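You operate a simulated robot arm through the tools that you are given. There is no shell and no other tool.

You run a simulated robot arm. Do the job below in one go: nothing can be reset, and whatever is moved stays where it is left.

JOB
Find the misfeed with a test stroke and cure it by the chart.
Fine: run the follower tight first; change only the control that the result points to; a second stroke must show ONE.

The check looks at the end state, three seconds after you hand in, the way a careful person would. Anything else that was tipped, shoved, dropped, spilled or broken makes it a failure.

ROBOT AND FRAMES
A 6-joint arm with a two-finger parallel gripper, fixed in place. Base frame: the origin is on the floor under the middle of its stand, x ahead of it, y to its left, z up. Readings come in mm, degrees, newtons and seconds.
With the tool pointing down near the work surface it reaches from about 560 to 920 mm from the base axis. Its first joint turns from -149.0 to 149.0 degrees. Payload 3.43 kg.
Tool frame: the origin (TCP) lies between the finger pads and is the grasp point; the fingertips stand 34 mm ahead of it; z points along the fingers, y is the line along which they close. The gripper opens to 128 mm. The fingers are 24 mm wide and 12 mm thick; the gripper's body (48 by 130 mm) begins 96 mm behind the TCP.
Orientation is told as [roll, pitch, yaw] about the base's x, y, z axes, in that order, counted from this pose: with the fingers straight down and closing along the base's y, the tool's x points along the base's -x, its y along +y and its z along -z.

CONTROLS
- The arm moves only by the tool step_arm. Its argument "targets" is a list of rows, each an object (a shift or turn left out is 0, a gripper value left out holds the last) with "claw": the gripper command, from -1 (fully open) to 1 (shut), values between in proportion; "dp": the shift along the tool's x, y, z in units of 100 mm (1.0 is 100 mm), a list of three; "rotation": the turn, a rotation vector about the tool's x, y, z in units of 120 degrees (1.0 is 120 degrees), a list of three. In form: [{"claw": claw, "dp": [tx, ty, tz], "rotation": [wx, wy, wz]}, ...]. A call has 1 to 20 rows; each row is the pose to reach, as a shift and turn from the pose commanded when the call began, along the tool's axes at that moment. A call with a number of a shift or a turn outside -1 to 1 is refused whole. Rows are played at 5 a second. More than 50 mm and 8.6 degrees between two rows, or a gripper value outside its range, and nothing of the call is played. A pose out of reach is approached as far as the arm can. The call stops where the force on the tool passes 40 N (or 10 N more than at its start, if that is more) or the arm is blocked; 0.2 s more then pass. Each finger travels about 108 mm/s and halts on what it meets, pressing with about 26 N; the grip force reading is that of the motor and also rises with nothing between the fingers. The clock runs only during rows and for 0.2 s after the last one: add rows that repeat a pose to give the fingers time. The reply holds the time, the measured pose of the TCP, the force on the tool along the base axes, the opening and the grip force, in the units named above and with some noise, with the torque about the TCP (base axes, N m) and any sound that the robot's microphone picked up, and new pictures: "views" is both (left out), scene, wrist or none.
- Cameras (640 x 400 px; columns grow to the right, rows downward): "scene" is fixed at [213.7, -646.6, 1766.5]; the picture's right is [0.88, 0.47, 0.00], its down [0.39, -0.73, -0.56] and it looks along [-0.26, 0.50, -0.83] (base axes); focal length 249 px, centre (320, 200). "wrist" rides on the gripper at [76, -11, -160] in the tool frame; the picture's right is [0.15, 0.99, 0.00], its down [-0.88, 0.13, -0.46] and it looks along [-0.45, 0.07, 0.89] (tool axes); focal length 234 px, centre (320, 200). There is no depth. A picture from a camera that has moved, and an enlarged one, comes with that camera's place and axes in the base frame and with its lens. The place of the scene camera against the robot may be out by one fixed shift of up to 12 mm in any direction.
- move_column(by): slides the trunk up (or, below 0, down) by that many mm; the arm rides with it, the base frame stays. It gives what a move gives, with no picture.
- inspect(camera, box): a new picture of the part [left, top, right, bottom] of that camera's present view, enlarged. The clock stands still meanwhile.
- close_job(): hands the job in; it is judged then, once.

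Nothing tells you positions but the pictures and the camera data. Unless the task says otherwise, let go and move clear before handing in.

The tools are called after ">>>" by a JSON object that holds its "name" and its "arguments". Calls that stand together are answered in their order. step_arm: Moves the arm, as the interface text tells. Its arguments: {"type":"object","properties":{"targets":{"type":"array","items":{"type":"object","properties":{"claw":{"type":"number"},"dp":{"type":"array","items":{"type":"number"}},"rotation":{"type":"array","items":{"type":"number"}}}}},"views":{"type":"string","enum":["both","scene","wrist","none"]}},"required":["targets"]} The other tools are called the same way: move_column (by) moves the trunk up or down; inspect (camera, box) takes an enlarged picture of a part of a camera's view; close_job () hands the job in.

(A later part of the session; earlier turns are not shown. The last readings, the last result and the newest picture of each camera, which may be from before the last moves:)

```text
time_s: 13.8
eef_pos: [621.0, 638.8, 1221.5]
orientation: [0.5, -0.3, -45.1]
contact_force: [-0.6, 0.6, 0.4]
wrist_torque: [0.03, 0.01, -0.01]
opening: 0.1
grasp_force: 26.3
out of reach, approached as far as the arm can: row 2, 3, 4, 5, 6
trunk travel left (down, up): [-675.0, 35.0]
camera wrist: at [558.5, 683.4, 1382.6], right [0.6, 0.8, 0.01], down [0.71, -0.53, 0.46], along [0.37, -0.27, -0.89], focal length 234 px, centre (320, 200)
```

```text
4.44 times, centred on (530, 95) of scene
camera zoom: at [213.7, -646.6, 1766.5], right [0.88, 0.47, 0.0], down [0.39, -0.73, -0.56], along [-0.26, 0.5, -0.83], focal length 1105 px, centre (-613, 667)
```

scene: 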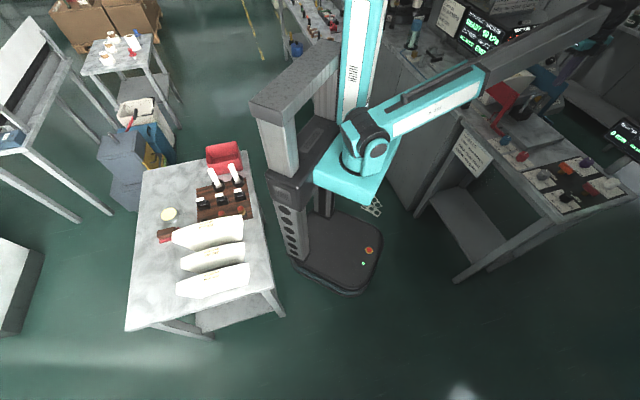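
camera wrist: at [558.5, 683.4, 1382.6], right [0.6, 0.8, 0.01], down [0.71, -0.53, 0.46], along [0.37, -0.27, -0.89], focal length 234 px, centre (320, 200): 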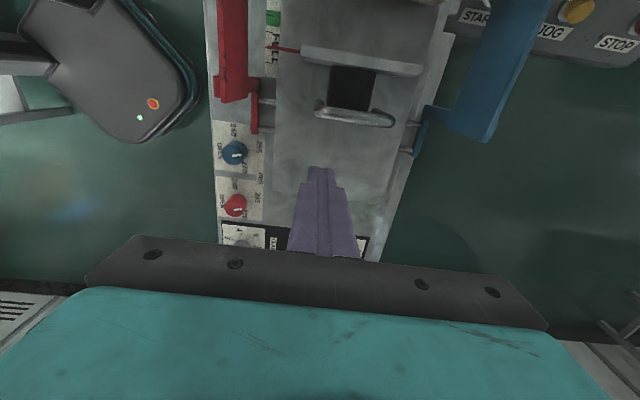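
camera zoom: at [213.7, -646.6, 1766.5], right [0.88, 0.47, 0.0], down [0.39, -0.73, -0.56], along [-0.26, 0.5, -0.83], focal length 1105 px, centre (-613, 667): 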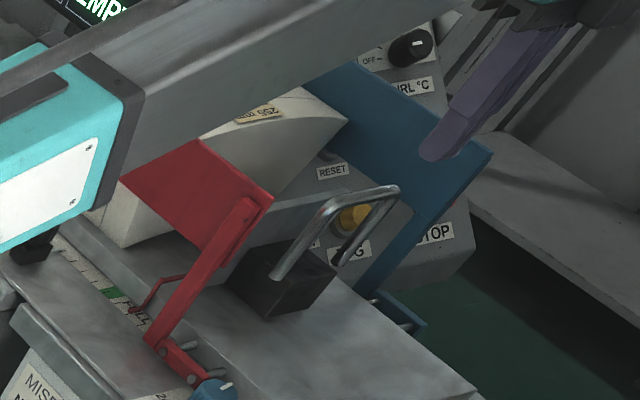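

The fingers are behind the handle (bar at about u 60, v 882–965, z 1120). I'll lower to handle height and slide a bit outward so the fingers meet the bar rather than its bend.

>>> {"name": "step_arm", "arguments": {"targets": [{"dp": [0, 0, 0.25]}, {"dp": [0, 0.05, 0.5]}, {"dp": [0, 0.1, 0.75]}, {"dp": [0, 0.15, 1.0]}, {"dp": [0, 0.2, 1.0]}, {"dp": [0, 0.2, 1.0]}], "views": "wrist"}}

>>> {"name": "inspect", "arguments": {"camera": "scene", "box": [470, 60, 590, 150]}}

```text
time_s: 15.2
eef_pos: [636.2, 653.9, 1121.3]
orientation: [0.4, -0.2, -45.1]
contact_force: [0.1, -0.6, 0.8]
wrist_torque: [0.0, -0.01, -0.01]
opening: 0.0
grasp_force: 26.4
trunk travel left (down, up): [-675.0, 35.0]
camera wrist: at [573.4, 698.4, 1282.6], right [0.6, 0.8, 0.01], down [0.71, -0.53, 0.46], along [0.37, -0.27, -0.89], focal length 234 px, centre (320, 200)
```

wrist: 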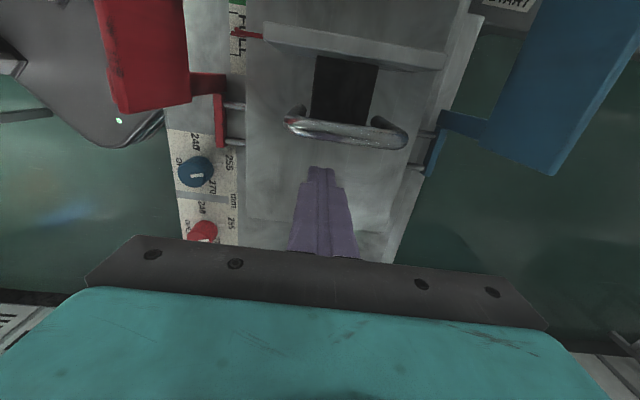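

```text
4.44 times, centred on (530, 105) of scene
camera zoom: at [213.7, -646.6, 1766.5], right [0.88, 0.47, 0.0], down [0.39, -0.73, -0.56], along [-0.26, 0.5, -0.83], focal length 1105 px, centre (-613, 622)
```

zoom: 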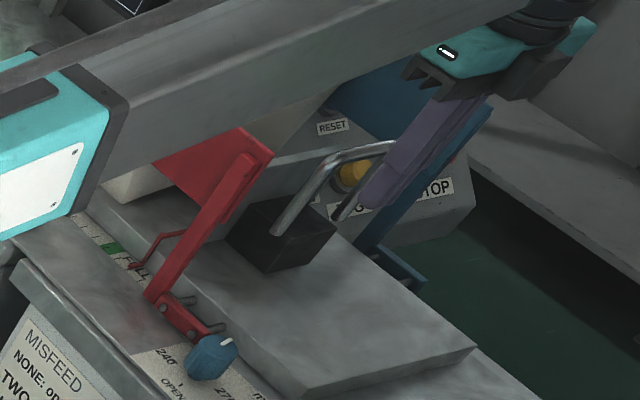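

The fingers stand about 30 mm behind the bar, level with it. I'll creep forward along the bench to touch it and read the force.

>>> {"name": "step_arm", "arguments": {"targets": [{"dp": [0.08, 0, 0]}, {"dp": [0.16, 0, 0]}, {"dp": [0.24, 0, 0]}, {"dp": [0.3, 0, 0]}, {"dp": [0.34, 0, 0]}, {"dp": [0.38, 0, 0]}, {"dp": [0.38, 0, 0]}], "views": "wrist"}}

```text
time_s: 16.8
eef_pos: [609.0, 679.4, 1122.8]
orientation: [0.4, -0.2, -45.2]
contact_force: [1.9, -2.6, 0.7]
wrist_torque: [-0.03, 0.01, 0.03]
opening: 0.3
grasp_force: 25.6
trunk travel left (down, up): [-675.0, 35.0]
camera wrist: at [547.2, 724.7, 1282.5], right [0.6, 0.8, 0.01], down [0.71, -0.53, 0.46], along [0.37, -0.27, -0.89], focal length 234 px, centre (320, 200)
```

wrist: 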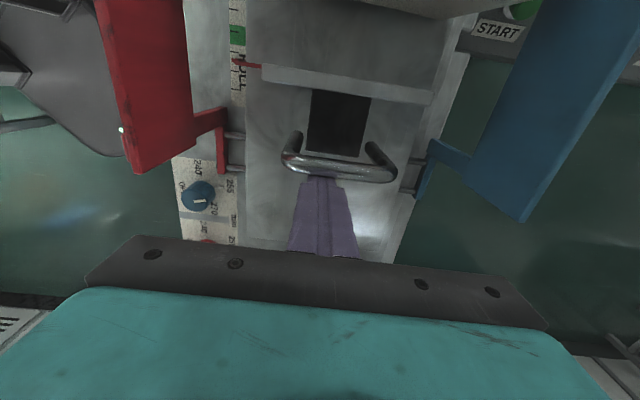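

The fingers meet the bar with about 3 N and the follower is already sliding. I'll continue in modest steps and watch the gap to the stack.

>>> {"name": "step_arm", "arguments": {"targets": [{"dp": [0.05, 0, 0]}, {"dp": [0.1, 0, 0]}, {"dp": [0.15, 0, 0]}, {"dp": [0.2, 0, 0]}, {"dp": [0.25, 0, 0]}, {"dp": [0.3, 0, 0]}, {"dp": [0.3, 0, 0]}], "views": "wrist"}}

>>> {"name": "inspect", "arguments": {"camera": "wrist", "box": [200, 0, 480, 200]}}

>>> {"name": "inspect", "arguments": {"camera": "scene", "box": [460, 50, 580, 150]}}

```text
time_s: 18.4
eef_pos: [586.7, 700.1, 1120.9]
orientation: [0.6, -0.1, -45.1]
contact_force: [2.3, -1.9, 0.6]
wrist_torque: [0.0, -0.02, 0.02]
opening: 0.1
grasp_force: 25.7
trunk travel left (down, up): [-675.0, 35.0]
camera wrist: at [524.6, 744.6, 1281.8], right [0.6, 0.8, 0.01], down [0.71, -0.53, 0.46], along [0.37, -0.27, -0.89], focal length 234 px, centre (320, 200)
```

wrist: 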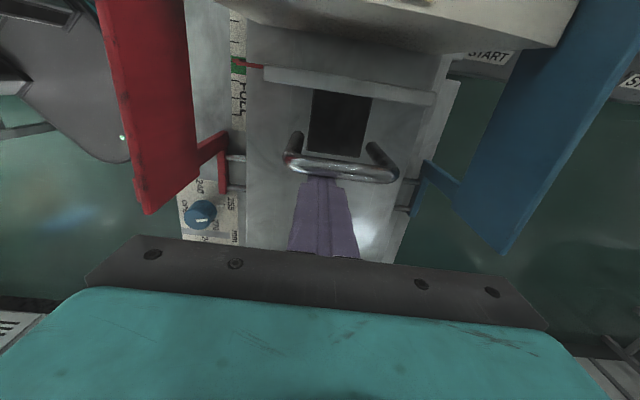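

```text
2.00 times, centred on (340, 100) of wrist
camera zoom: at [524.6, 744.6, 1281.8], right [0.6, 0.8, 0.01], down [0.71, -0.53, 0.46], along [0.37, -0.27, -0.89], focal length 468 px, centre (280, 400)
```

zoom: 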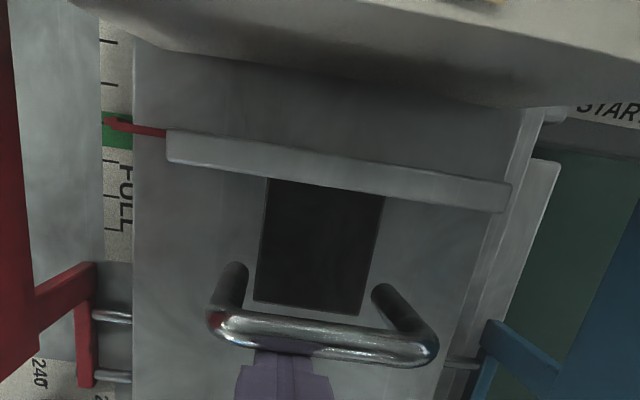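

```text
4.00 times, centred on (520, 100) of scene
camera zoom: at [213.7, -646.6, 1766.5], right [0.88, 0.47, 0.0], down [0.39, -0.73, -0.56], along [-0.26, 0.5, -0.83], focal length 994 px, centre (-480, 600)
```

zoom: 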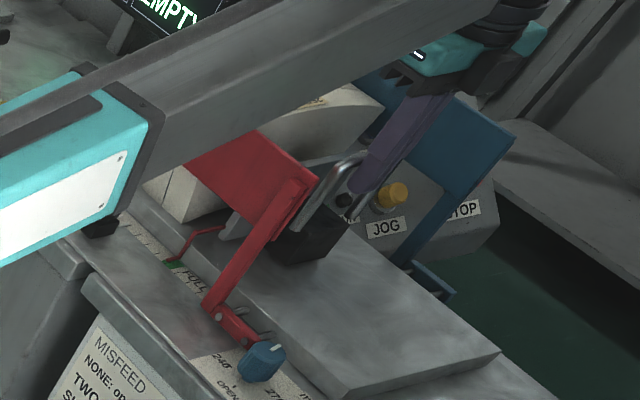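

The pointer is now in the green, but I measure about 38 mm of daylight still between the follower plate (u≈159) and the stack's back (u≈197). I'll push on towards the stack, more slowly as it closes.

>>> {"name": "step_arm", "arguments": {"targets": [{"dp": [0.05, 0, 0]}, {"dp": [0.1, 0, 0]}, {"dp": [0.15, 0, 0]}, {"dp": [0.2, 0, 0]}, {"dp": [0.23, 0, 0]}, {"dp": [0.26, 0, 0]}, {"dp": [0.26, 0, 0]}], "views": "wrist"}}

>>> {"name": "inspect", "arguments": {"camera": "wrist", "box": [200, 0, 480, 200]}}

>>> {"name": "inspect", "arguments": {"camera": "scene", "box": [460, 60, 580, 150]}}

```text
time_s: 20.0
eef_pos: [566.9, 715.4, 1120.7]
orientation: [0.5, -0.2, -45.2]
contact_force: [3.5, -1.3, -0.8]
wrist_torque: [-0.03, -0.01, -0.04]
opening: 0.0
grasp_force: 25.8
out of reach, approached as far as the arm can: row 3, 4, 5, 6, 7
trunk travel left (down, up): [-675.0, 35.0]
camera wrist: at [504.3, 759.8, 1281.2], right [0.6, 0.8, 0.01], down [0.71, -0.53, 0.46], along [0.37, -0.27, -0.89], focal length 234 px, centre (320, 200)
```

wrist: 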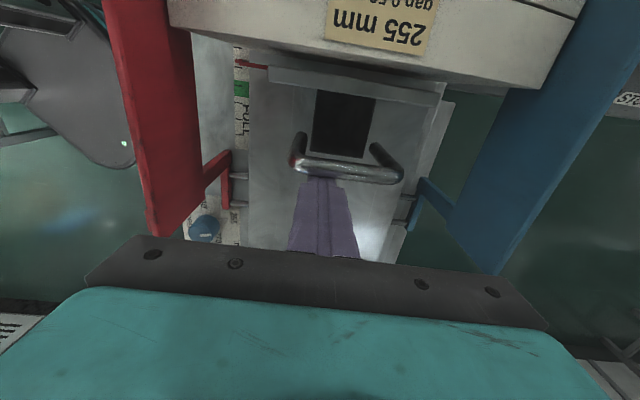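

```text
2.00 times, centred on (340, 100) of wrist
camera zoom: at [504.3, 759.8, 1281.2], right [0.6, 0.8, 0.01], down [0.71, -0.53, 0.46], along [0.37, -0.27, -0.89], focal length 468 px, centre (280, 400)
```

zoom: 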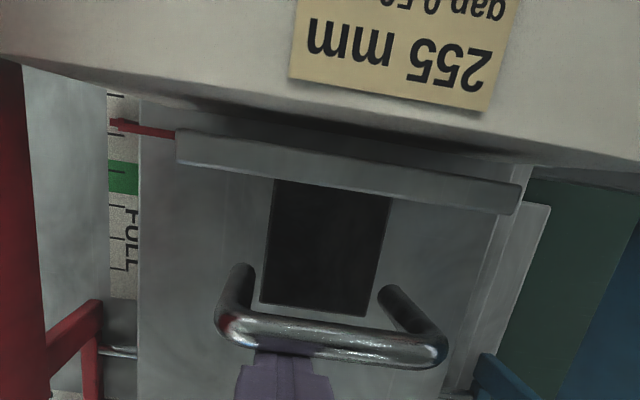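

```text
4.44 times, centred on (520, 105) of scene
camera zoom: at [213.7, -646.6, 1766.5], right [0.88, 0.47, 0.0], down [0.39, -0.73, -0.56], along [-0.26, 0.5, -0.83], focal length 1105 px, centre (-569, 622)
```

zoom: 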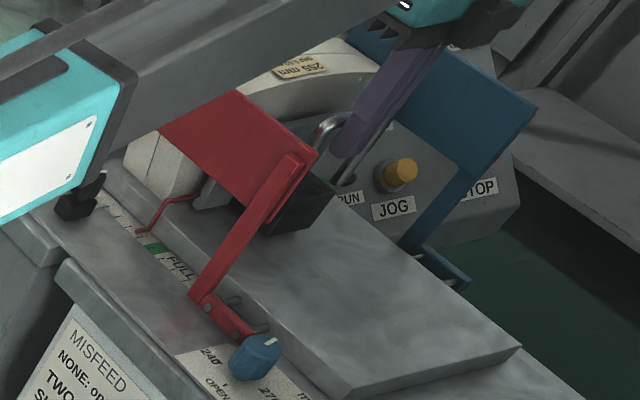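

About 12 mm of gap remains and I'm at the edge of reach, so I'll slide inward along the bar while closing the rest in 2 mm steps.

>>> {"name": "step_arm", "arguments": {"targets": [{"dp": [0.0, -0.08, 0]}, {"dp": [0.02, -0.14, 0]}, {"dp": [0.04, -0.14, 0]}, {"dp": [0.06, -0.14, 0]}, {"dp": [0.08, -0.14, 0]}, {"dp": [0.08, -0.14, 0]}], "views": "wrist"}}

>>> {"name": "inspect", "arguments": {"camera": "wrist", "box": [210, 30, 450, 200]}}

```text
time_s: 21.4
eef_pos: [551.0, 711.5, 1121.1]
orientation: [0.5, -0.2, -45.0]
contact_force: [3.6, -1.2, 0.3]
wrist_torque: [0.03, -0.02, -0.04]
opening: 0.0
grasp_force: 25.6
trunk travel left (down, up): [-675.0, 35.0]
camera wrist: at [489.2, 756.2, 1281.2], right [0.6, 0.8, 0.01], down [0.71, -0.53, 0.46], along [0.37, -0.27, -0.89], focal length 234 px, centre (320, 200)
```

wrist: 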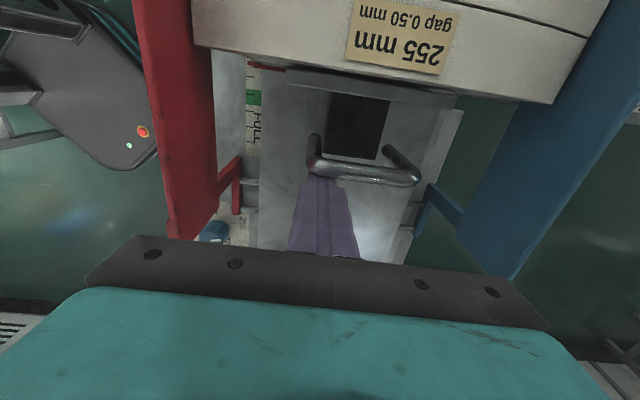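

```text
2.35 times, centred on (330, 115) of wrist
camera zoom: at [489.2, 756.2, 1281.2], right [0.6, 0.8, 0.01], down [0.71, -0.53, 0.46], along [0.37, -0.27, -0.89], focal length 551 px, centre (296, 400)
```

zoom: 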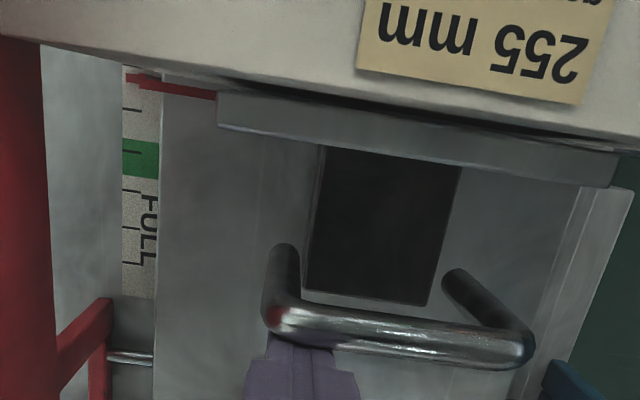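

The plate is now at about u 192, so only a few millimetres remain. I'll advance in 1.5 mm steps and watch for the force to rise.

>>> {"name": "step_arm", "arguments": {"targets": [{"dp": [0.015, 0, 0]}, {"dp": [0.03, 0, 0]}, {"dp": [0.045, 0, 0]}, {"dp": [0.045, 0, 0]}], "views": "wrist"}}

>>> {"name": "inspect", "arguments": {"camera": "wrist", "box": [210, 30, 450, 200]}}

```text
time_s: 22.4
eef_pos: [549.0, 714.9, 1120.7]
orientation: [0.5, -0.2, -45.3]
contact_force: [6.7, -3.5, 1.4]
wrist_torque: [0.02, -0.02, 0.02]
opening: 0.0
grasp_force: 26.3
trunk travel left (down, up): [-675.0, 35.0]
camera wrist: at [486.5, 758.6, 1281.0], right [0.6, 0.8, 0.01], down [0.71, -0.53, 0.46], along [0.37, -0.27, -0.89], focal length 234 px, centre (320, 200)
```

wrist: 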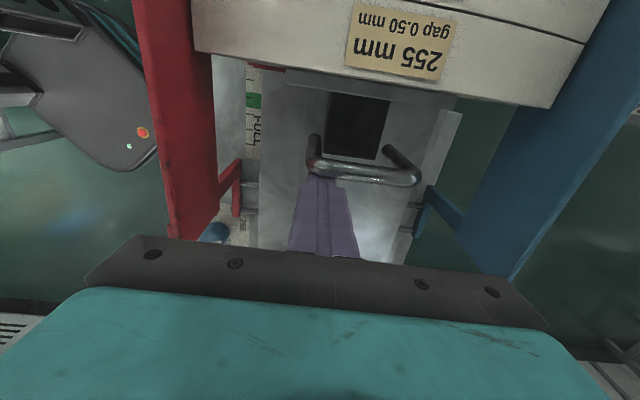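

```text
2.35 times, centred on (330, 115) of wrist
camera zoom: at [486.5, 758.6, 1281.0], right [0.6, 0.8, 0.01], down [0.71, -0.53, 0.46], along [0.37, -0.27, -0.89], focal length 551 px, centre (296, 400)
```

zoom: 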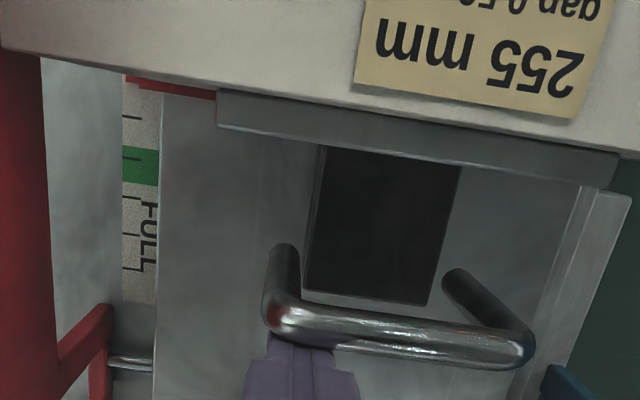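

The push rose from about 3 to 7 N, so the plate is probably just meeting the stack. One more careful step to confirm.

>>> {"name": "step_arm", "arguments": {"targets": [{"dp": [0.01, 0, 0]}, {"dp": [0.02, 0, 0]}, {"dp": [0.02, 0, 0]}], "views": "wrist"}}

>>> {"name": "inspect", "arguments": {"camera": "wrist", "box": [210, 30, 450, 200]}}

```text
time_s: 23.2
eef_pos: [547.1, 715.0, 1122.1]
orientation: [0.5, -0.2, -45.2]
contact_force: [8.5, -7.0, 1.5]
wrist_torque: [0.06, -0.15, -0.03]
opening: 0.0
grasp_force: 25.6
trunk travel left (down, up): [-675.0, 35.0]
camera wrist: at [485.5, 759.8, 1281.0], right [0.6, 0.8, 0.01], down [0.71, -0.53, 0.46], along [0.37, -0.27, -0.89], focal length 234 px, centre (320, 200)
```

wrist: 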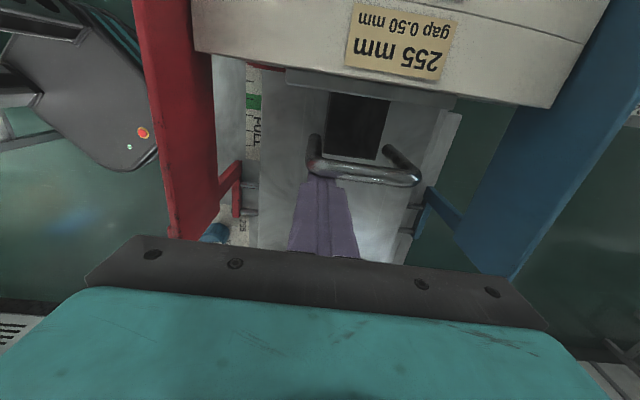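

```text
2.35 times, centred on (330, 115) of wrist
camera zoom: at [485.5, 759.8, 1281.0], right [0.6, 0.8, 0.01], down [0.71, -0.53, 0.46], along [0.37, -0.27, -0.89], focal length 551 px, centre (296, 400)
```

zoom: 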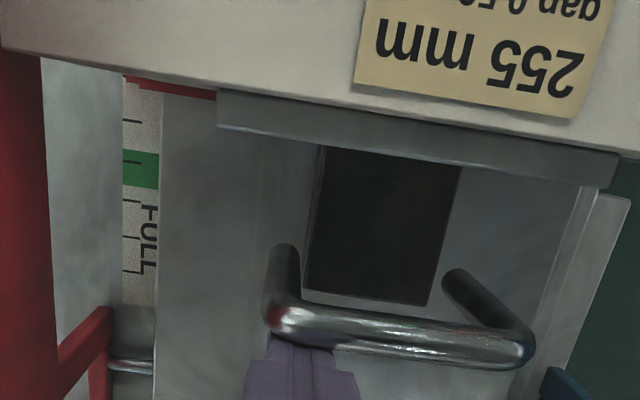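

The force is now about 11 N, and the stack label seems to keep pace with me, so I need to know whether the stack itself is sliding. I'll take close crops before and after a further 1.5 mm.

>>> {"name": "inspect", "arguments": {"camera": "wrist", "box": [340, 0, 460, 90]}}

>>> {"name": "inspect", "arguments": {"camera": "wrist", "box": [235, 50, 315, 130]}}

>>> {"name": "step_arm", "arguments": {"targets": [{"dp": [0.01, 0, 0]}, {"dp": [0.015, 0, 0]}, {"dp": [0.015, 0, 0]}], "views": "wrist"}}

>>> {"name": "inspect", "arguments": {"camera": "wrist", "box": [340, 0, 460, 90]}}

>>> {"name": "inspect", "arguments": {"camera": "wrist", "box": [235, 50, 315, 130]}}

```text
4.44 times, centred on (400, 45) of wrist
camera zoom: at [485.5, 759.8, 1281.0], right [0.6, 0.8, 0.01], down [0.71, -0.53, 0.46], along [0.37, -0.27, -0.89], focal length 1041 px, centre (-36, 889)
```

zoom: 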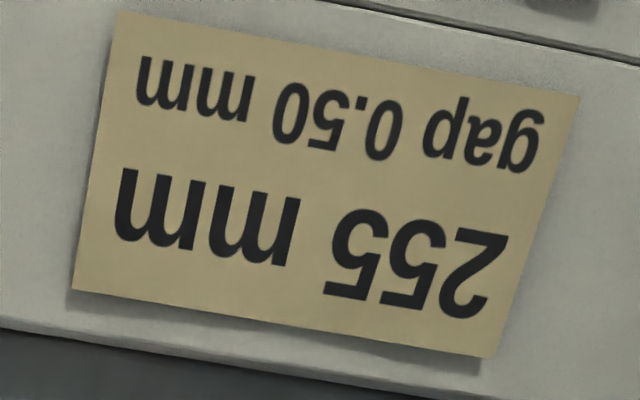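

```text
5.00 times, centred on (275, 90) of wrist
camera zoom: at [485.5, 759.8, 1281.0], right [0.6, 0.8, 0.01], down [0.71, -0.53, 0.46], along [0.37, -0.27, -0.89], focal length 1171 px, centre (545, 750)
```

zoom: 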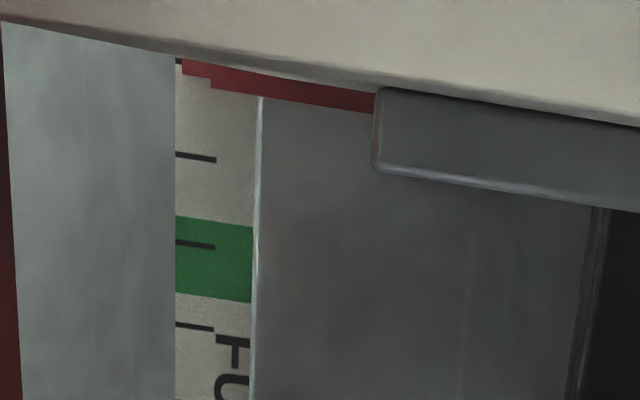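

```text
time_s: 24.0
eef_pos: [546.1, 714.6, 1121.2]
orientation: [0.5, -0.3, -45.2]
contact_force: [12.4, -8.9, 1.9]
wrist_torque: [-0.1, -0.04, -0.03]
opening: 0.0
grasp_force: 26.1
trunk travel left (down, up): [-675.0, 35.0]
camera wrist: at [485.0, 760.3, 1281.0], right [0.6, 0.8, 0.01], down [0.71, -0.53, 0.46], along [0.37, -0.27, -0.89], focal length 234 px, centre (320, 200)
```

wrist: 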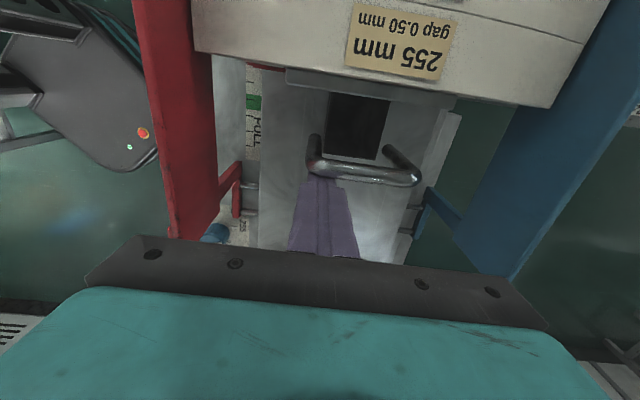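

```text
4.44 times, centred on (400, 45) of wrist
camera zoom: at [485.0, 760.3, 1281.0], right [0.6, 0.8, 0.01], down [0.71, -0.53, 0.46], along [0.37, -0.27, -0.89], focal length 1041 px, centre (-36, 889)
```

zoom: 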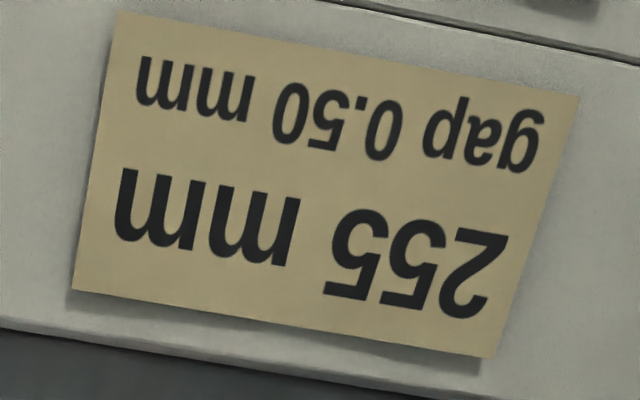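

```text
5.00 times, centred on (275, 90) of wrist
camera zoom: at [485.0, 760.3, 1281.0], right [0.6, 0.8, 0.01], down [0.71, -0.53, 0.46], along [0.37, -0.27, -0.89], focal length 1171 px, centre (545, 750)
```

zoom: 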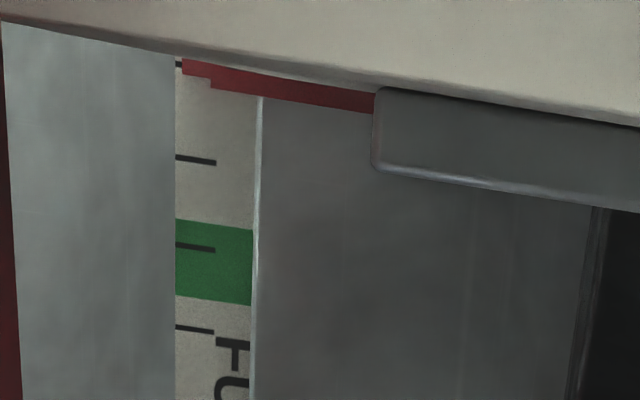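

The force is climbing (about 15 N) with hardly any more travel. I'll hold still briefly to see whether it settles or holds.

>>> {"name": "step_arm", "arguments": {"targets": [{"dp": [0, 0, 0]}, {"dp": [0, 0, 0]}, {"dp": [0, 0, 0]}, {"dp": [0, 0, 0]}, {"dp": [0, 0, 0]}], "views": "wrist"}}

>>> {"name": "inspect", "arguments": {"camera": "wrist", "box": [235, 50, 315, 130]}}

>>> {"name": "inspect", "arguments": {"camera": "scene", "box": [480, 20, 560, 90]}}

```text
time_s: 25.2
eef_pos: [546.8, 715.6, 1120.8]
orientation: [0.4, -0.3, -45.2]
contact_force: [12.0, -8.6, 1.7]
wrist_torque: [-0.12, 0.02, -0.03]
opening: 0.0
grasp_force: 26.1
trunk travel left (down, up): [-675.0, 35.0]
camera wrist: at [484.9, 760.3, 1281.0], right [0.6, 0.8, 0.01], down [0.71, -0.53, 0.46], along [0.37, -0.27, -0.89], focal length 234 px, centre (320, 200)
```

wrist: 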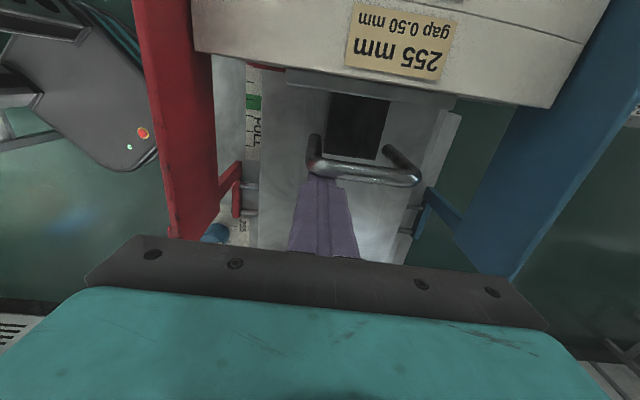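

```text
5.00 times, centred on (275, 90) of wrist
camera zoom: at [484.9, 760.3, 1281.0], right [0.6, 0.8, 0.01], down [0.71, -0.53, 0.46], along [0.37, -0.27, -0.89], focal length 1171 px, centre (545, 750)
```

zoom: 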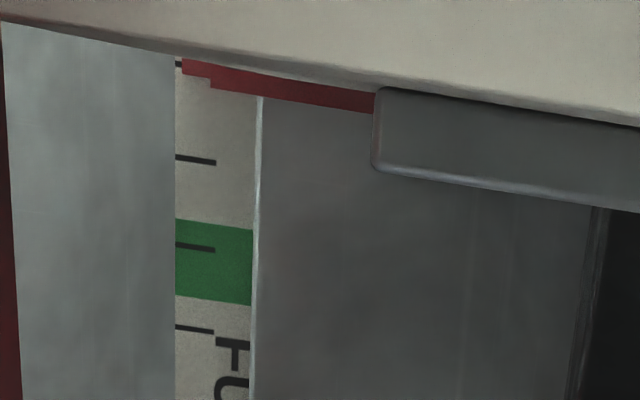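

```text
5.71 times, centred on (520, 55) of scene
camera zoom: at [213.7, -646.6, 1766.5], right [0.88, 0.47, 0.0], down [0.39, -0.73, -0.56], along [-0.26, 0.5, -0.83], focal length 1420 px, centre (-823, 1029)
```

zoom: 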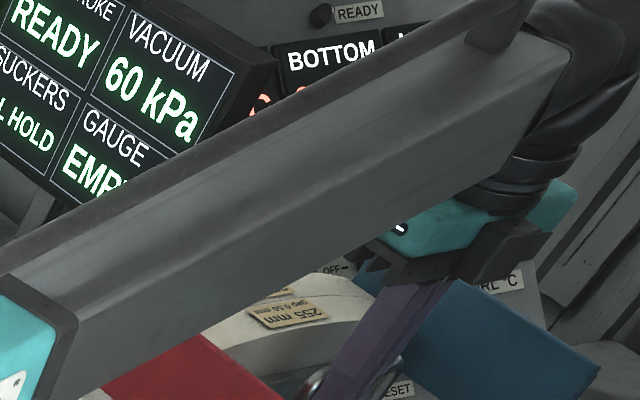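

The force holds steady near 15 N. One more 1.5 mm command will show whether it is firmly backed (force up, no travel) or merely sliding.

>>> {"name": "step_arm", "arguments": {"targets": [{"dp": [0.01, 0, 0]}, {"dp": [0.015, 0, 0]}, {"dp": [0.015, 0, 0]}, {"dp": [0.015, 0, 0]}], "views": "wrist"}}

>>> {"name": "inspect", "arguments": {"camera": "wrist", "box": [235, 50, 315, 130]}}

>>> {"name": "inspect", "arguments": {"camera": "wrist", "box": [340, 0, 460, 90]}}

```text
time_s: 26.2
eef_pos: [547.1, 715.7, 1121.3]
orientation: [0.5, -0.4, -45.2]
contact_force: [14.6, -16.6, -0.9]
wrist_torque: [0.03, -0.27, 0.02]
opening: 0.0
grasp_force: 26.2
trunk travel left (down, up): [-675.0, 35.0]
camera wrist: at [484.7, 760.6, 1280.9], right [0.6, 0.8, 0.01], down [0.71, -0.53, 0.46], along [0.37, -0.27, -0.89], focal length 234 px, centre (320, 200)
```

wrist: 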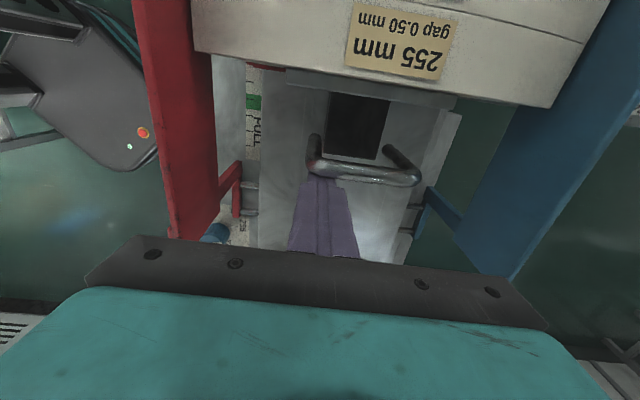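

```text
5.00 times, centred on (275, 90) of wrist
camera zoom: at [484.7, 760.6, 1280.9], right [0.6, 0.8, 0.01], down [0.71, -0.53, 0.46], along [0.37, -0.27, -0.89], focal length 1171 px, centre (545, 750)
```

zoom: 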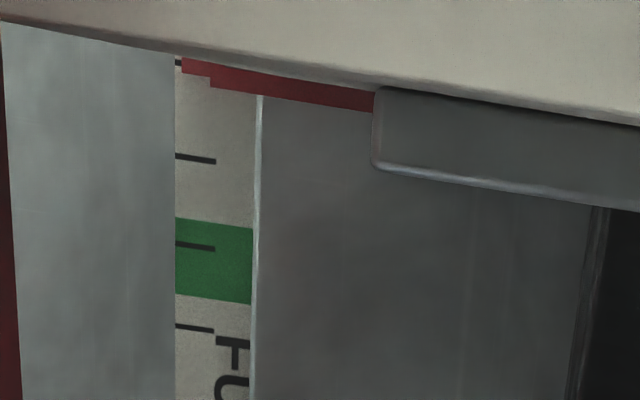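

```text
4.44 times, centred on (400, 45) of wrist
camera zoom: at [484.7, 760.6, 1280.9], right [0.6, 0.8, 0.01], down [0.71, -0.53, 0.46], along [0.37, -0.27, -0.89], focal length 1041 px, centre (-36, 889)
```

zoom: 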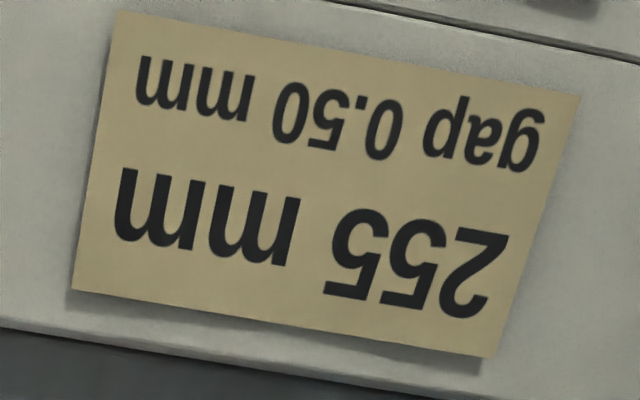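

The force rose to 22 N with no further travel: the follower is hard up against the stack. I'll back straight off, then rise clear and check that it stayed put.

>>> {"name": "step_arm", "arguments": {"targets": [{"dp": [-0.05, 0, 0]}, {"dp": [-0.15, 0, 0]}, {"dp": [-0.3, 0, 0]}, {"dp": [-0.45, 0, 0]}, {"dp": [-0.5, 0, -0.3]}, {"dp": [-0.5, 0, -0.6]}, {"dp": [-0.5, 0, -0.9]}, {"dp": [-0.5, 0, -1.0]}], "views": "both"}}

>>> {"name": "inspect", "arguments": {"camera": "wrist", "box": [220, 0, 500, 180]}}

>>> {"name": "inspect", "arguments": {"camera": "scene", "box": [450, 60, 570, 150]}}

```text
time_s: 28.0
eef_pos: [574.1, 678.5, 1219.7]
orientation: [0.4, -0.2, -45.2]
contact_force: [0.0, -0.2, -0.4]
wrist_torque: [0.01, -0.04, 0.02]
opening: 0.0
grasp_force: 26.5
out of reach, approached as far as the arm can: row 7, 8
trunk travel left (down, up): [-675.0, 35.0]
camera wrist: at [512.6, 722.6, 1379.8], right [0.6, 0.8, 0.01], down [0.71, -0.53, 0.46], along [0.37, -0.27, -0.89], focal length 234 px, centre (320, 200)
```

scene: 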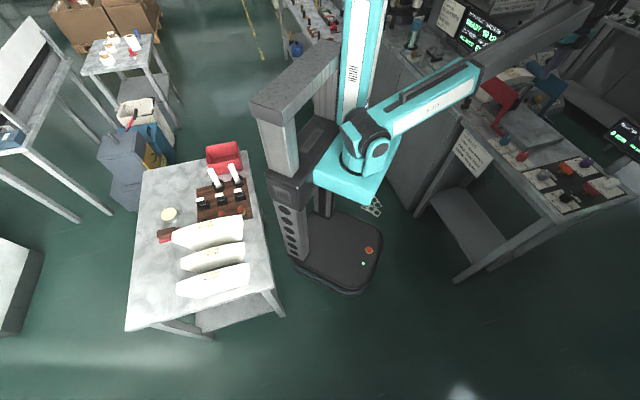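
wrist: 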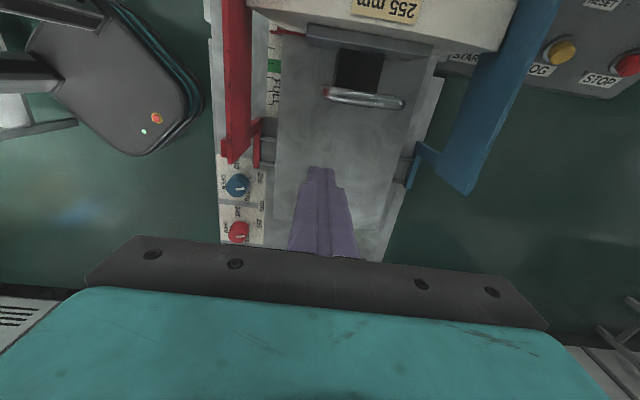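

```text
2.22 times, centred on (360, 90) of wrist
camera zoom: at [512.6, 722.6, 1379.8], right [0.6, 0.8, 0.01], down [0.71, -0.53, 0.46], along [0.37, -0.27, -0.89], focal length 520 px, centre (231, 444)
```

zoom: 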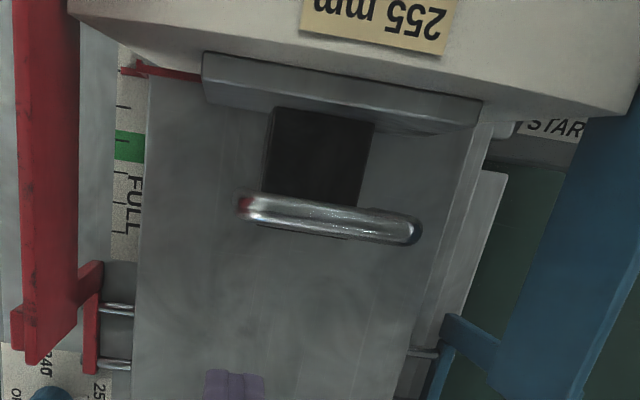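

```text
4.44 times, centred on (510, 105) of scene
camera zoom: at [213.7, -646.6, 1766.5], right [0.88, 0.47, 0.0], down [0.39, -0.73, -0.56], along [-0.26, 0.5, -0.83], focal length 1105 px, centre (-524, 622)
```

zoom: 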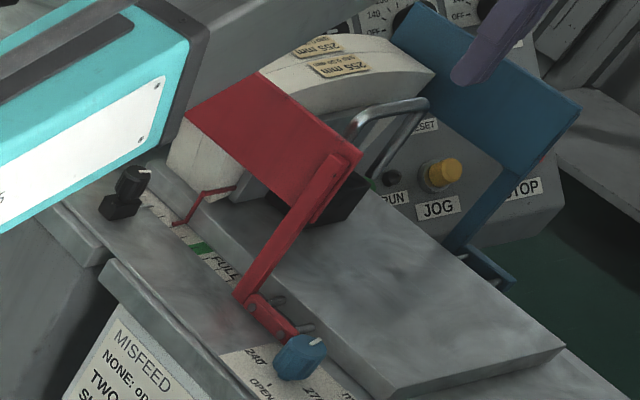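

The follower plate now sits flush against the stack and stayed there. Next I'll travel high and inward along the bench to the TEST lever, to study it close up before stroking it.

>>> {"name": "step_arm", "arguments": {"targets": [{"dp": [0.1, -0.3, -0.2]}, {"dp": [0.3, -0.6, -0.4]}, {"dp": [0.6, -0.9, -0.6]}, {"dp": [0.8, -1.0, -0.6]}, {"dp": [1.0, -1.0, -0.6]}], "views": "none"}}

>>> {"name": "step_arm", "arguments": {"targets": [{"dp": [0.2, -0.1, 0]}, {"dp": [0.4, -0.2, 0]}, {"dp": [0.6, -0.3, 0]}, {"dp": [0.8, -0.4, 0]}, {"dp": [1.0, -0.45, 0]}], "views": "none"}}

>>> {"name": "step_arm", "arguments": {"targets": [{"dp": [0.2, 0, 0]}, {"dp": [0.4, 0, 0]}, {"dp": [0.6, 0, 0]}, {"dp": [0.8, 0, 0]}, {"dp": [1.0, 0, 0]}], "views": "both"}}

```text
time_s: 29.2
eef_pos: [433.6, 678.6, 1279.0]
orientation: [0.3, -0.2, -45.2]
contact_force: [-0.4, 0.2, 0.4]
wrist_torque: [-0.01, 0.0, 0.0]
opening: 0.0
grasp_force: 26.0
trunk travel left (down, up): [-675.0, 35.0]
```

```text
time_s: 30.4
eef_pos: [330.1, 716.9, 1276.4]
orientation: [0.5, -0.2, -45.3]
contact_force: [0.4, -0.3, -0.2]
wrist_torque: [-0.01, -0.04, 0.03]
opening: 0.1
grasp_force: 26.6
trunk travel left (down, up): [-675.0, 35.0]
```

```text
time_s: 31.6
eef_pos: [260.1, 788.2, 1278.8]
orientation: [0.5, -0.3, -45.1]
contact_force: [0.7, -0.5, -0.4]
wrist_torque: [0.03, 0.04, 0.04]
opening: 0.0
grasp_force: 25.6
trunk travel left (down, up): [-675.0, 35.0]
camera wrist: at [198.2, 833.1, 1437.8], right [0.6, 0.8, 0.01], down [0.71, -0.53, 0.46], along [0.37, -0.27, -0.89], focal length 234 px, centre (320, 200)
```

scene: 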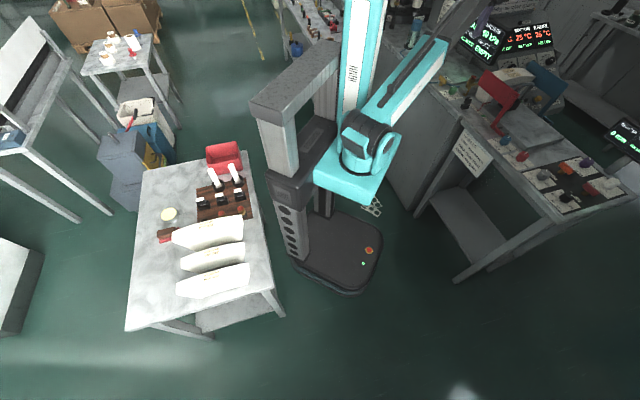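
wrist: 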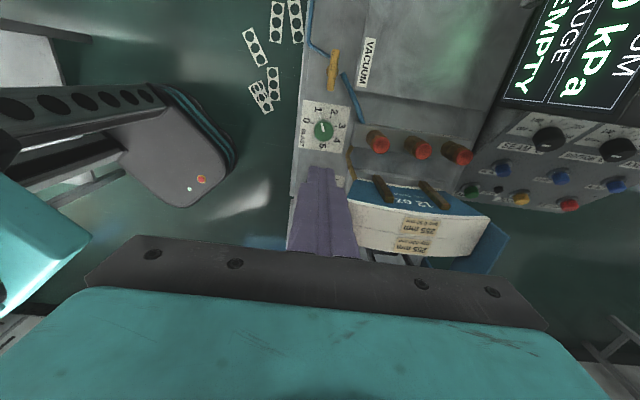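

I'm over the blast dial now. I'll go on left and tilt the tool to see the TEST lever close up.

>>> {"name": "step_arm", "arguments": {"targets": [{"dp": [0.15, 0, 0.05], "rotation": [0, 0.05, 0]}, {"dp": [0.3, 0, 0.1], "rotation": [0, 0.1, 0]}, {"dp": [0.45, 0, 0.2], "rotation": [0, 0.15, 0]}, {"dp": [0.6, 0, 0.3], "rotation": [0, 0.2, 0]}, {"dp": [0.75, 0, 0.4], "rotation": [0, 0.25, 0]}, {"dp": [0.75, 0, 0.4], "rotation": [0, 0.25, 0]}], "views": "both"}}

>>> {"name": "inspect", "arguments": {"camera": "wrist", "box": [260, 0, 420, 160]}}

>>> {"name": "inspect", "arguments": {"camera": "scene", "box": [400, 0, 500, 80]}}

```text
time_s: 33.0
eef_pos: [207.9, 842.0, 1237.4]
orientation: [0.4, 29.9, -44.9]
contact_force: [-1.1, 0.4, 0.7]
wrist_torque: [0.01, -0.02, 0.02]
opening: 0.3
grasp_force: 26.0
trunk travel left (down, up): [-675.0, 35.0]
camera wrist: at [209.5, 822.7, 1414.5], right [0.61, 0.79, 0.08], down [0.79, -0.61, -0.04], along [0.01, 0.09, -1.0], focal length 234 px, centre (320, 200)
```

scene: 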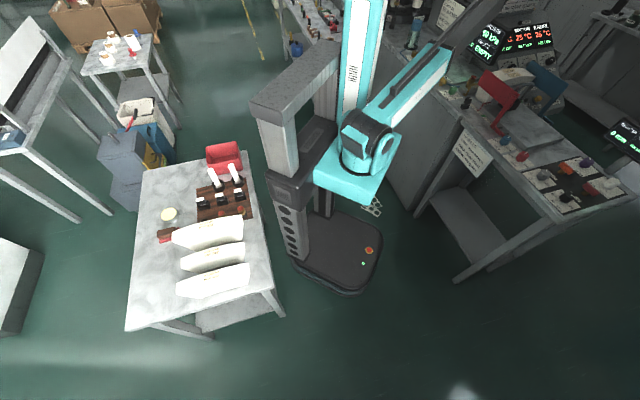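
wrist: 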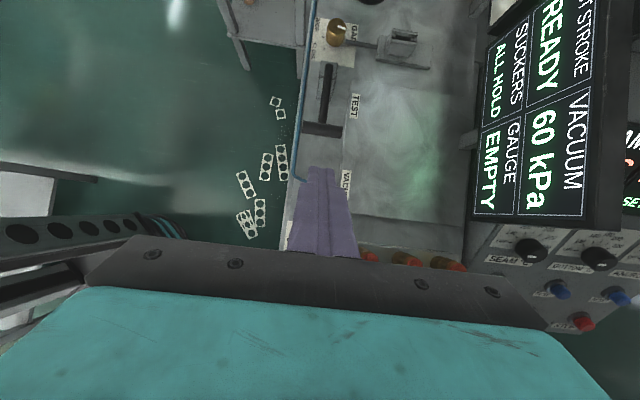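

```text
2.50 times, centred on (340, 80) of wrist
camera zoom: at [209.5, 822.7, 1414.5], right [0.61, 0.79, 0.08], down [0.79, -0.61, -0.04], along [0.01, 0.09, -1.0], focal length 585 px, centre (270, 500)
```

zoom: 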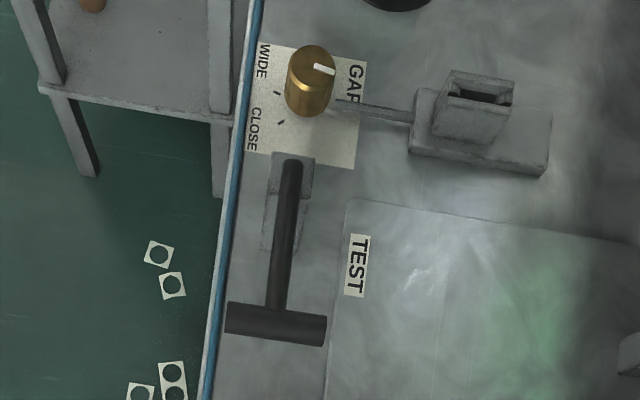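

```text
5.00 times, centred on (450, 40) of scene
camera zoom: at [213.7, -646.6, 1766.5], right [0.88, 0.47, 0.0], down [0.39, -0.73, -0.56], along [-0.26, 0.5, -0.83], focal length 1243 px, centre (-330, 1000)
```

zoom: 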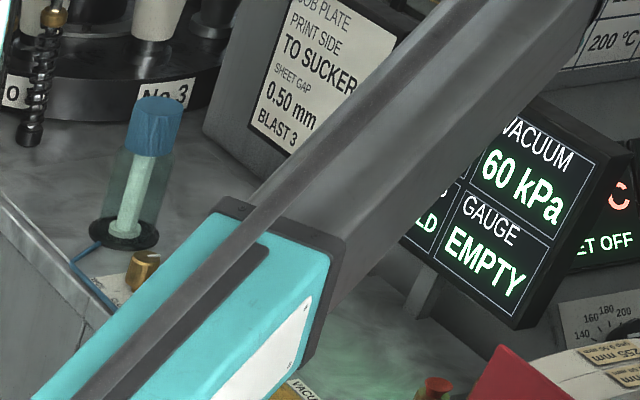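

The TEST lever is a horizontal arm hinged on a post at the left, with its T-bar at about (128, 925, 1054). I plan to press the T-bar down with closed fingers at the present 30° tilt, which suits both the reach and the arc; first I'll come in above it.

>>> {"name": "step_arm", "arguments": {"targets": [{"dp": [0.05, 0, 0.2]}, {"dp": [0.11, 0.01, 0.4]}, {"dp": [0.17, 0.02, 0.6]}, {"dp": [0.22, 0.02, 0.8]}, {"dp": [0.22, 0.02, 0.8]}], "views": "both"}}

>>> {"name": "inspect", "arguments": {"camera": "wrist", "box": [240, 0, 400, 200]}}

```text
time_s: 34.2
eef_pos: [167.8, 884.7, 1177.3]
orientation: [0.5, 29.8, -44.9]
contact_force: [0.3, -0.2, 0.3]
wrist_torque: [0.01, 0.06, 0.0]
opening: 0.0
grasp_force: 26.0
trunk travel left (down, up): [-675.0, 35.0]
camera wrist: at [169.2, 865.9, 1354.9], right [0.61, 0.79, 0.08], down [0.79, -0.61, -0.04], along [0.02, 0.09, -1.0], focal length 234 px, centre (320, 200)
```

scene: 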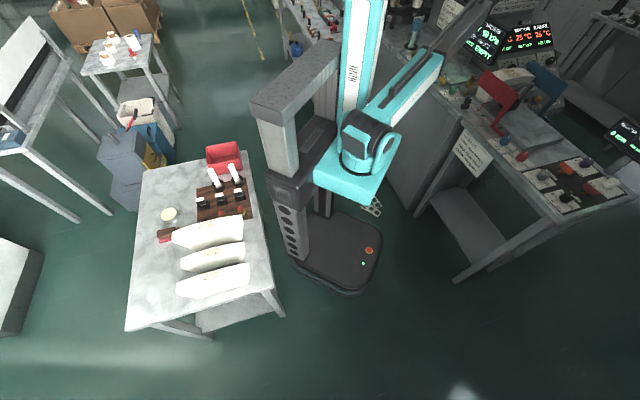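
wrist: 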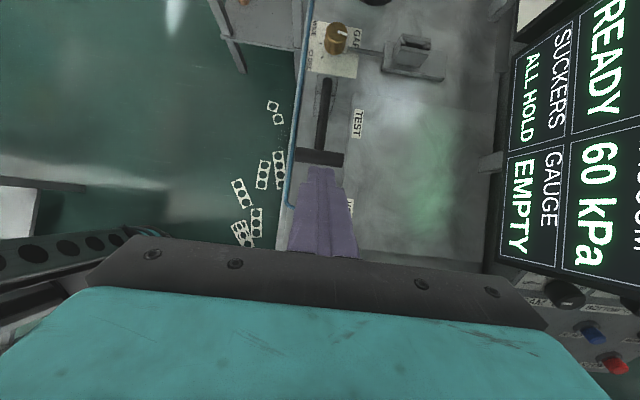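

```text
2.00 times, centred on (320, 100) of wrist
camera zoom: at [169.2, 865.9, 1354.9], right [0.61, 0.79, 0.08], down [0.79, -0.61, -0.04], along [0.02, 0.09, -1.0], focal length 468 px, centre (320, 400)
```

zoom: 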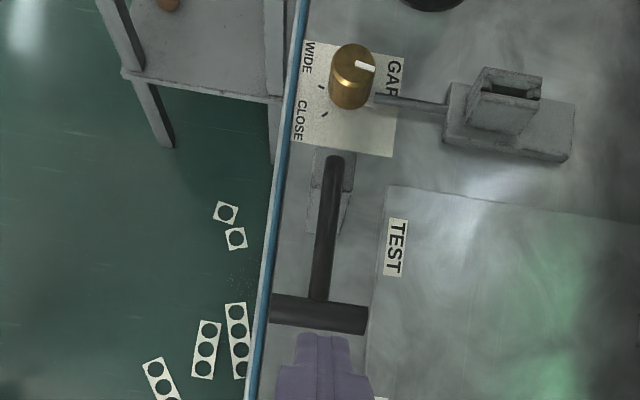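

The T-bar sits at about (129, 927, 1054). I'll drop to about 20 mm short of it along the tool axis.

>>> {"name": "step_arm", "arguments": {"targets": [{"dp": [-0.04, 0.01, 0.2]}, {"dp": [-0.08, 0.02, 0.4]}, {"dp": [-0.11, 0.02, 0.6]}, {"dp": [-0.12, 0.02, 0.71]}, {"dp": [-0.12, 0.02, 0.71]}], "views": "wrist"}}

>>> {"name": "inspect", "arguments": {"camera": "wrist", "box": [240, 60, 400, 220]}}

>>> {"name": "inspect", "arguments": {"camera": "scene", "box": [400, 0, 500, 90]}}

```text
time_s: 35.4
eef_pos: [150.7, 903.9, 1110.2]
orientation: [0.3, 29.9, -44.8]
contact_force: [0.1, -0.2, 0.2]
wrist_torque: [-0.02, 0.03, 0.02]
opening: 0.4
grasp_force: 26.2
trunk travel left (down, up): [-675.0, 35.0]
camera wrist: at [153.3, 884.7, 1287.7], right [0.61, 0.79, 0.08], down [0.79, -0.61, -0.04], along [0.02, 0.09, -1.0], focal length 234 px, centre (320, 200)
```

wrist: 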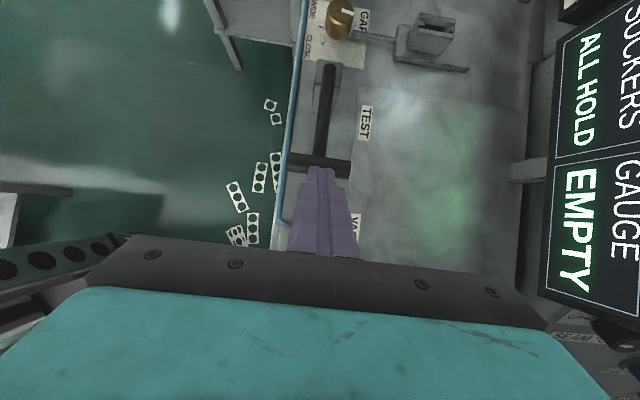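

```text
2.50 times, centred on (320, 140) of wrist
camera zoom: at [153.3, 884.7, 1287.7], right [0.61, 0.79, 0.08], down [0.79, -0.61, -0.04], along [0.02, 0.09, -1.0], focal length 585 px, centre (320, 350)
```

zoom: 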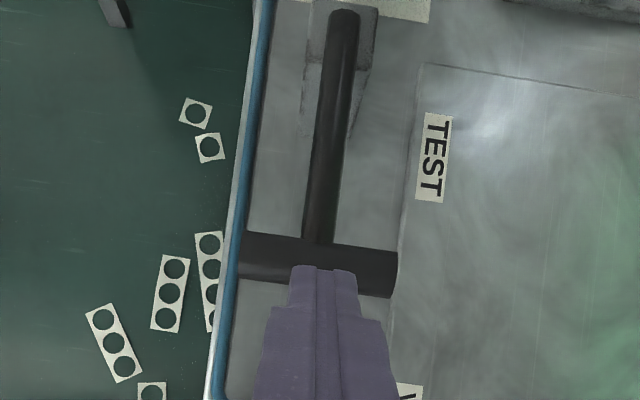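

```text
4.44 times, centred on (450, 45) of scene
camera zoom: at [213.7, -646.6, 1766.5], right [0.88, 0.47, 0.0], down [0.39, -0.73, -0.56], along [-0.26, 0.5, -0.83], focal length 1105 px, centre (-258, 889)
```

zoom: 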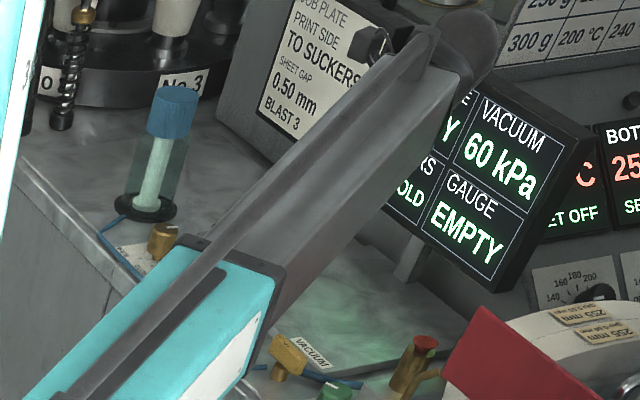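

The fingertips are lined up centrally on the T-bar about 20 mm off. I'll advance along the tool axis to touch it and press about 10 mm to feel the lever.

>>> {"name": "step_arm", "arguments": {"targets": [{"dp": [0, 0, 0.09]}, {"dp": [0, 0, 0.17]}, {"dp": [-0.01, 0, 0.2]}, {"dp": [-0.02, 0, 0.23]}, {"dp": [-0.04, 0, 0.27]}, {"dp": [-0.05, 0, 0.3]}, {"dp": [-0.05, 0, 0.3]}], "views": "wrist"}}

>>> {"name": "inspect", "arguments": {"camera": "wrist", "box": [240, 60, 400, 220]}}

```text
time_s: 37.0
eef_pos: [145.6, 910.6, 1082.1]
orientation: [0.4, 29.8, -44.9]
contact_force: [2.8, -1.9, 1.2]
wrist_torque: [-0.07, -0.07, 0.03]
opening: 0.0
grasp_force: 26.6
trunk travel left (down, up): [-675.0, 35.0]
camera wrist: at [146.0, 891.9, 1259.6], right [0.61, 0.79, 0.08], down [0.79, -0.61, -0.04], along [0.02, 0.09, -1.0], focal length 234 px, centre (320, 200)
```

wrist: 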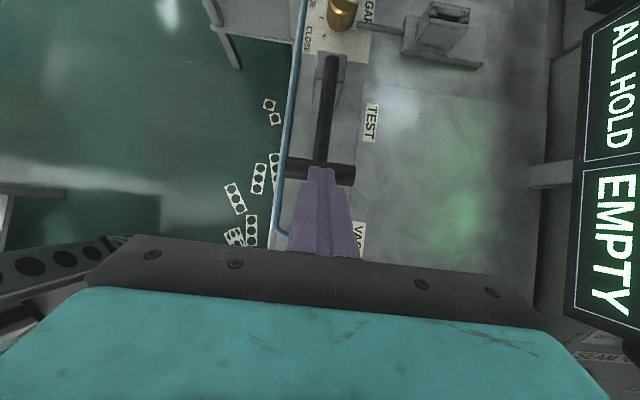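

```text
2.50 times, centred on (320, 140) of wrist
camera zoom: at [146.0, 891.9, 1259.6], right [0.61, 0.79, 0.08], down [0.79, -0.61, -0.04], along [0.02, 0.09, -1.0], focal length 585 px, centre (320, 350)
```

zoom: 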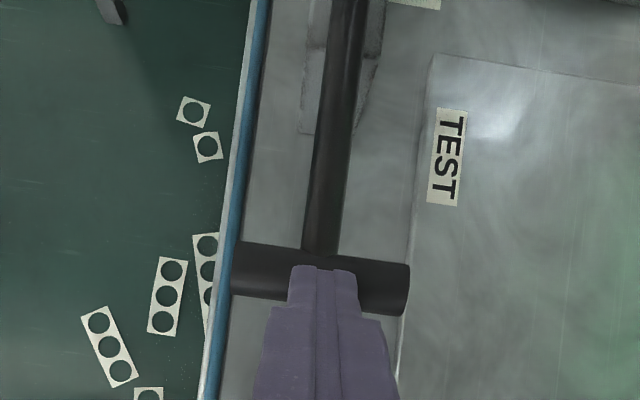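

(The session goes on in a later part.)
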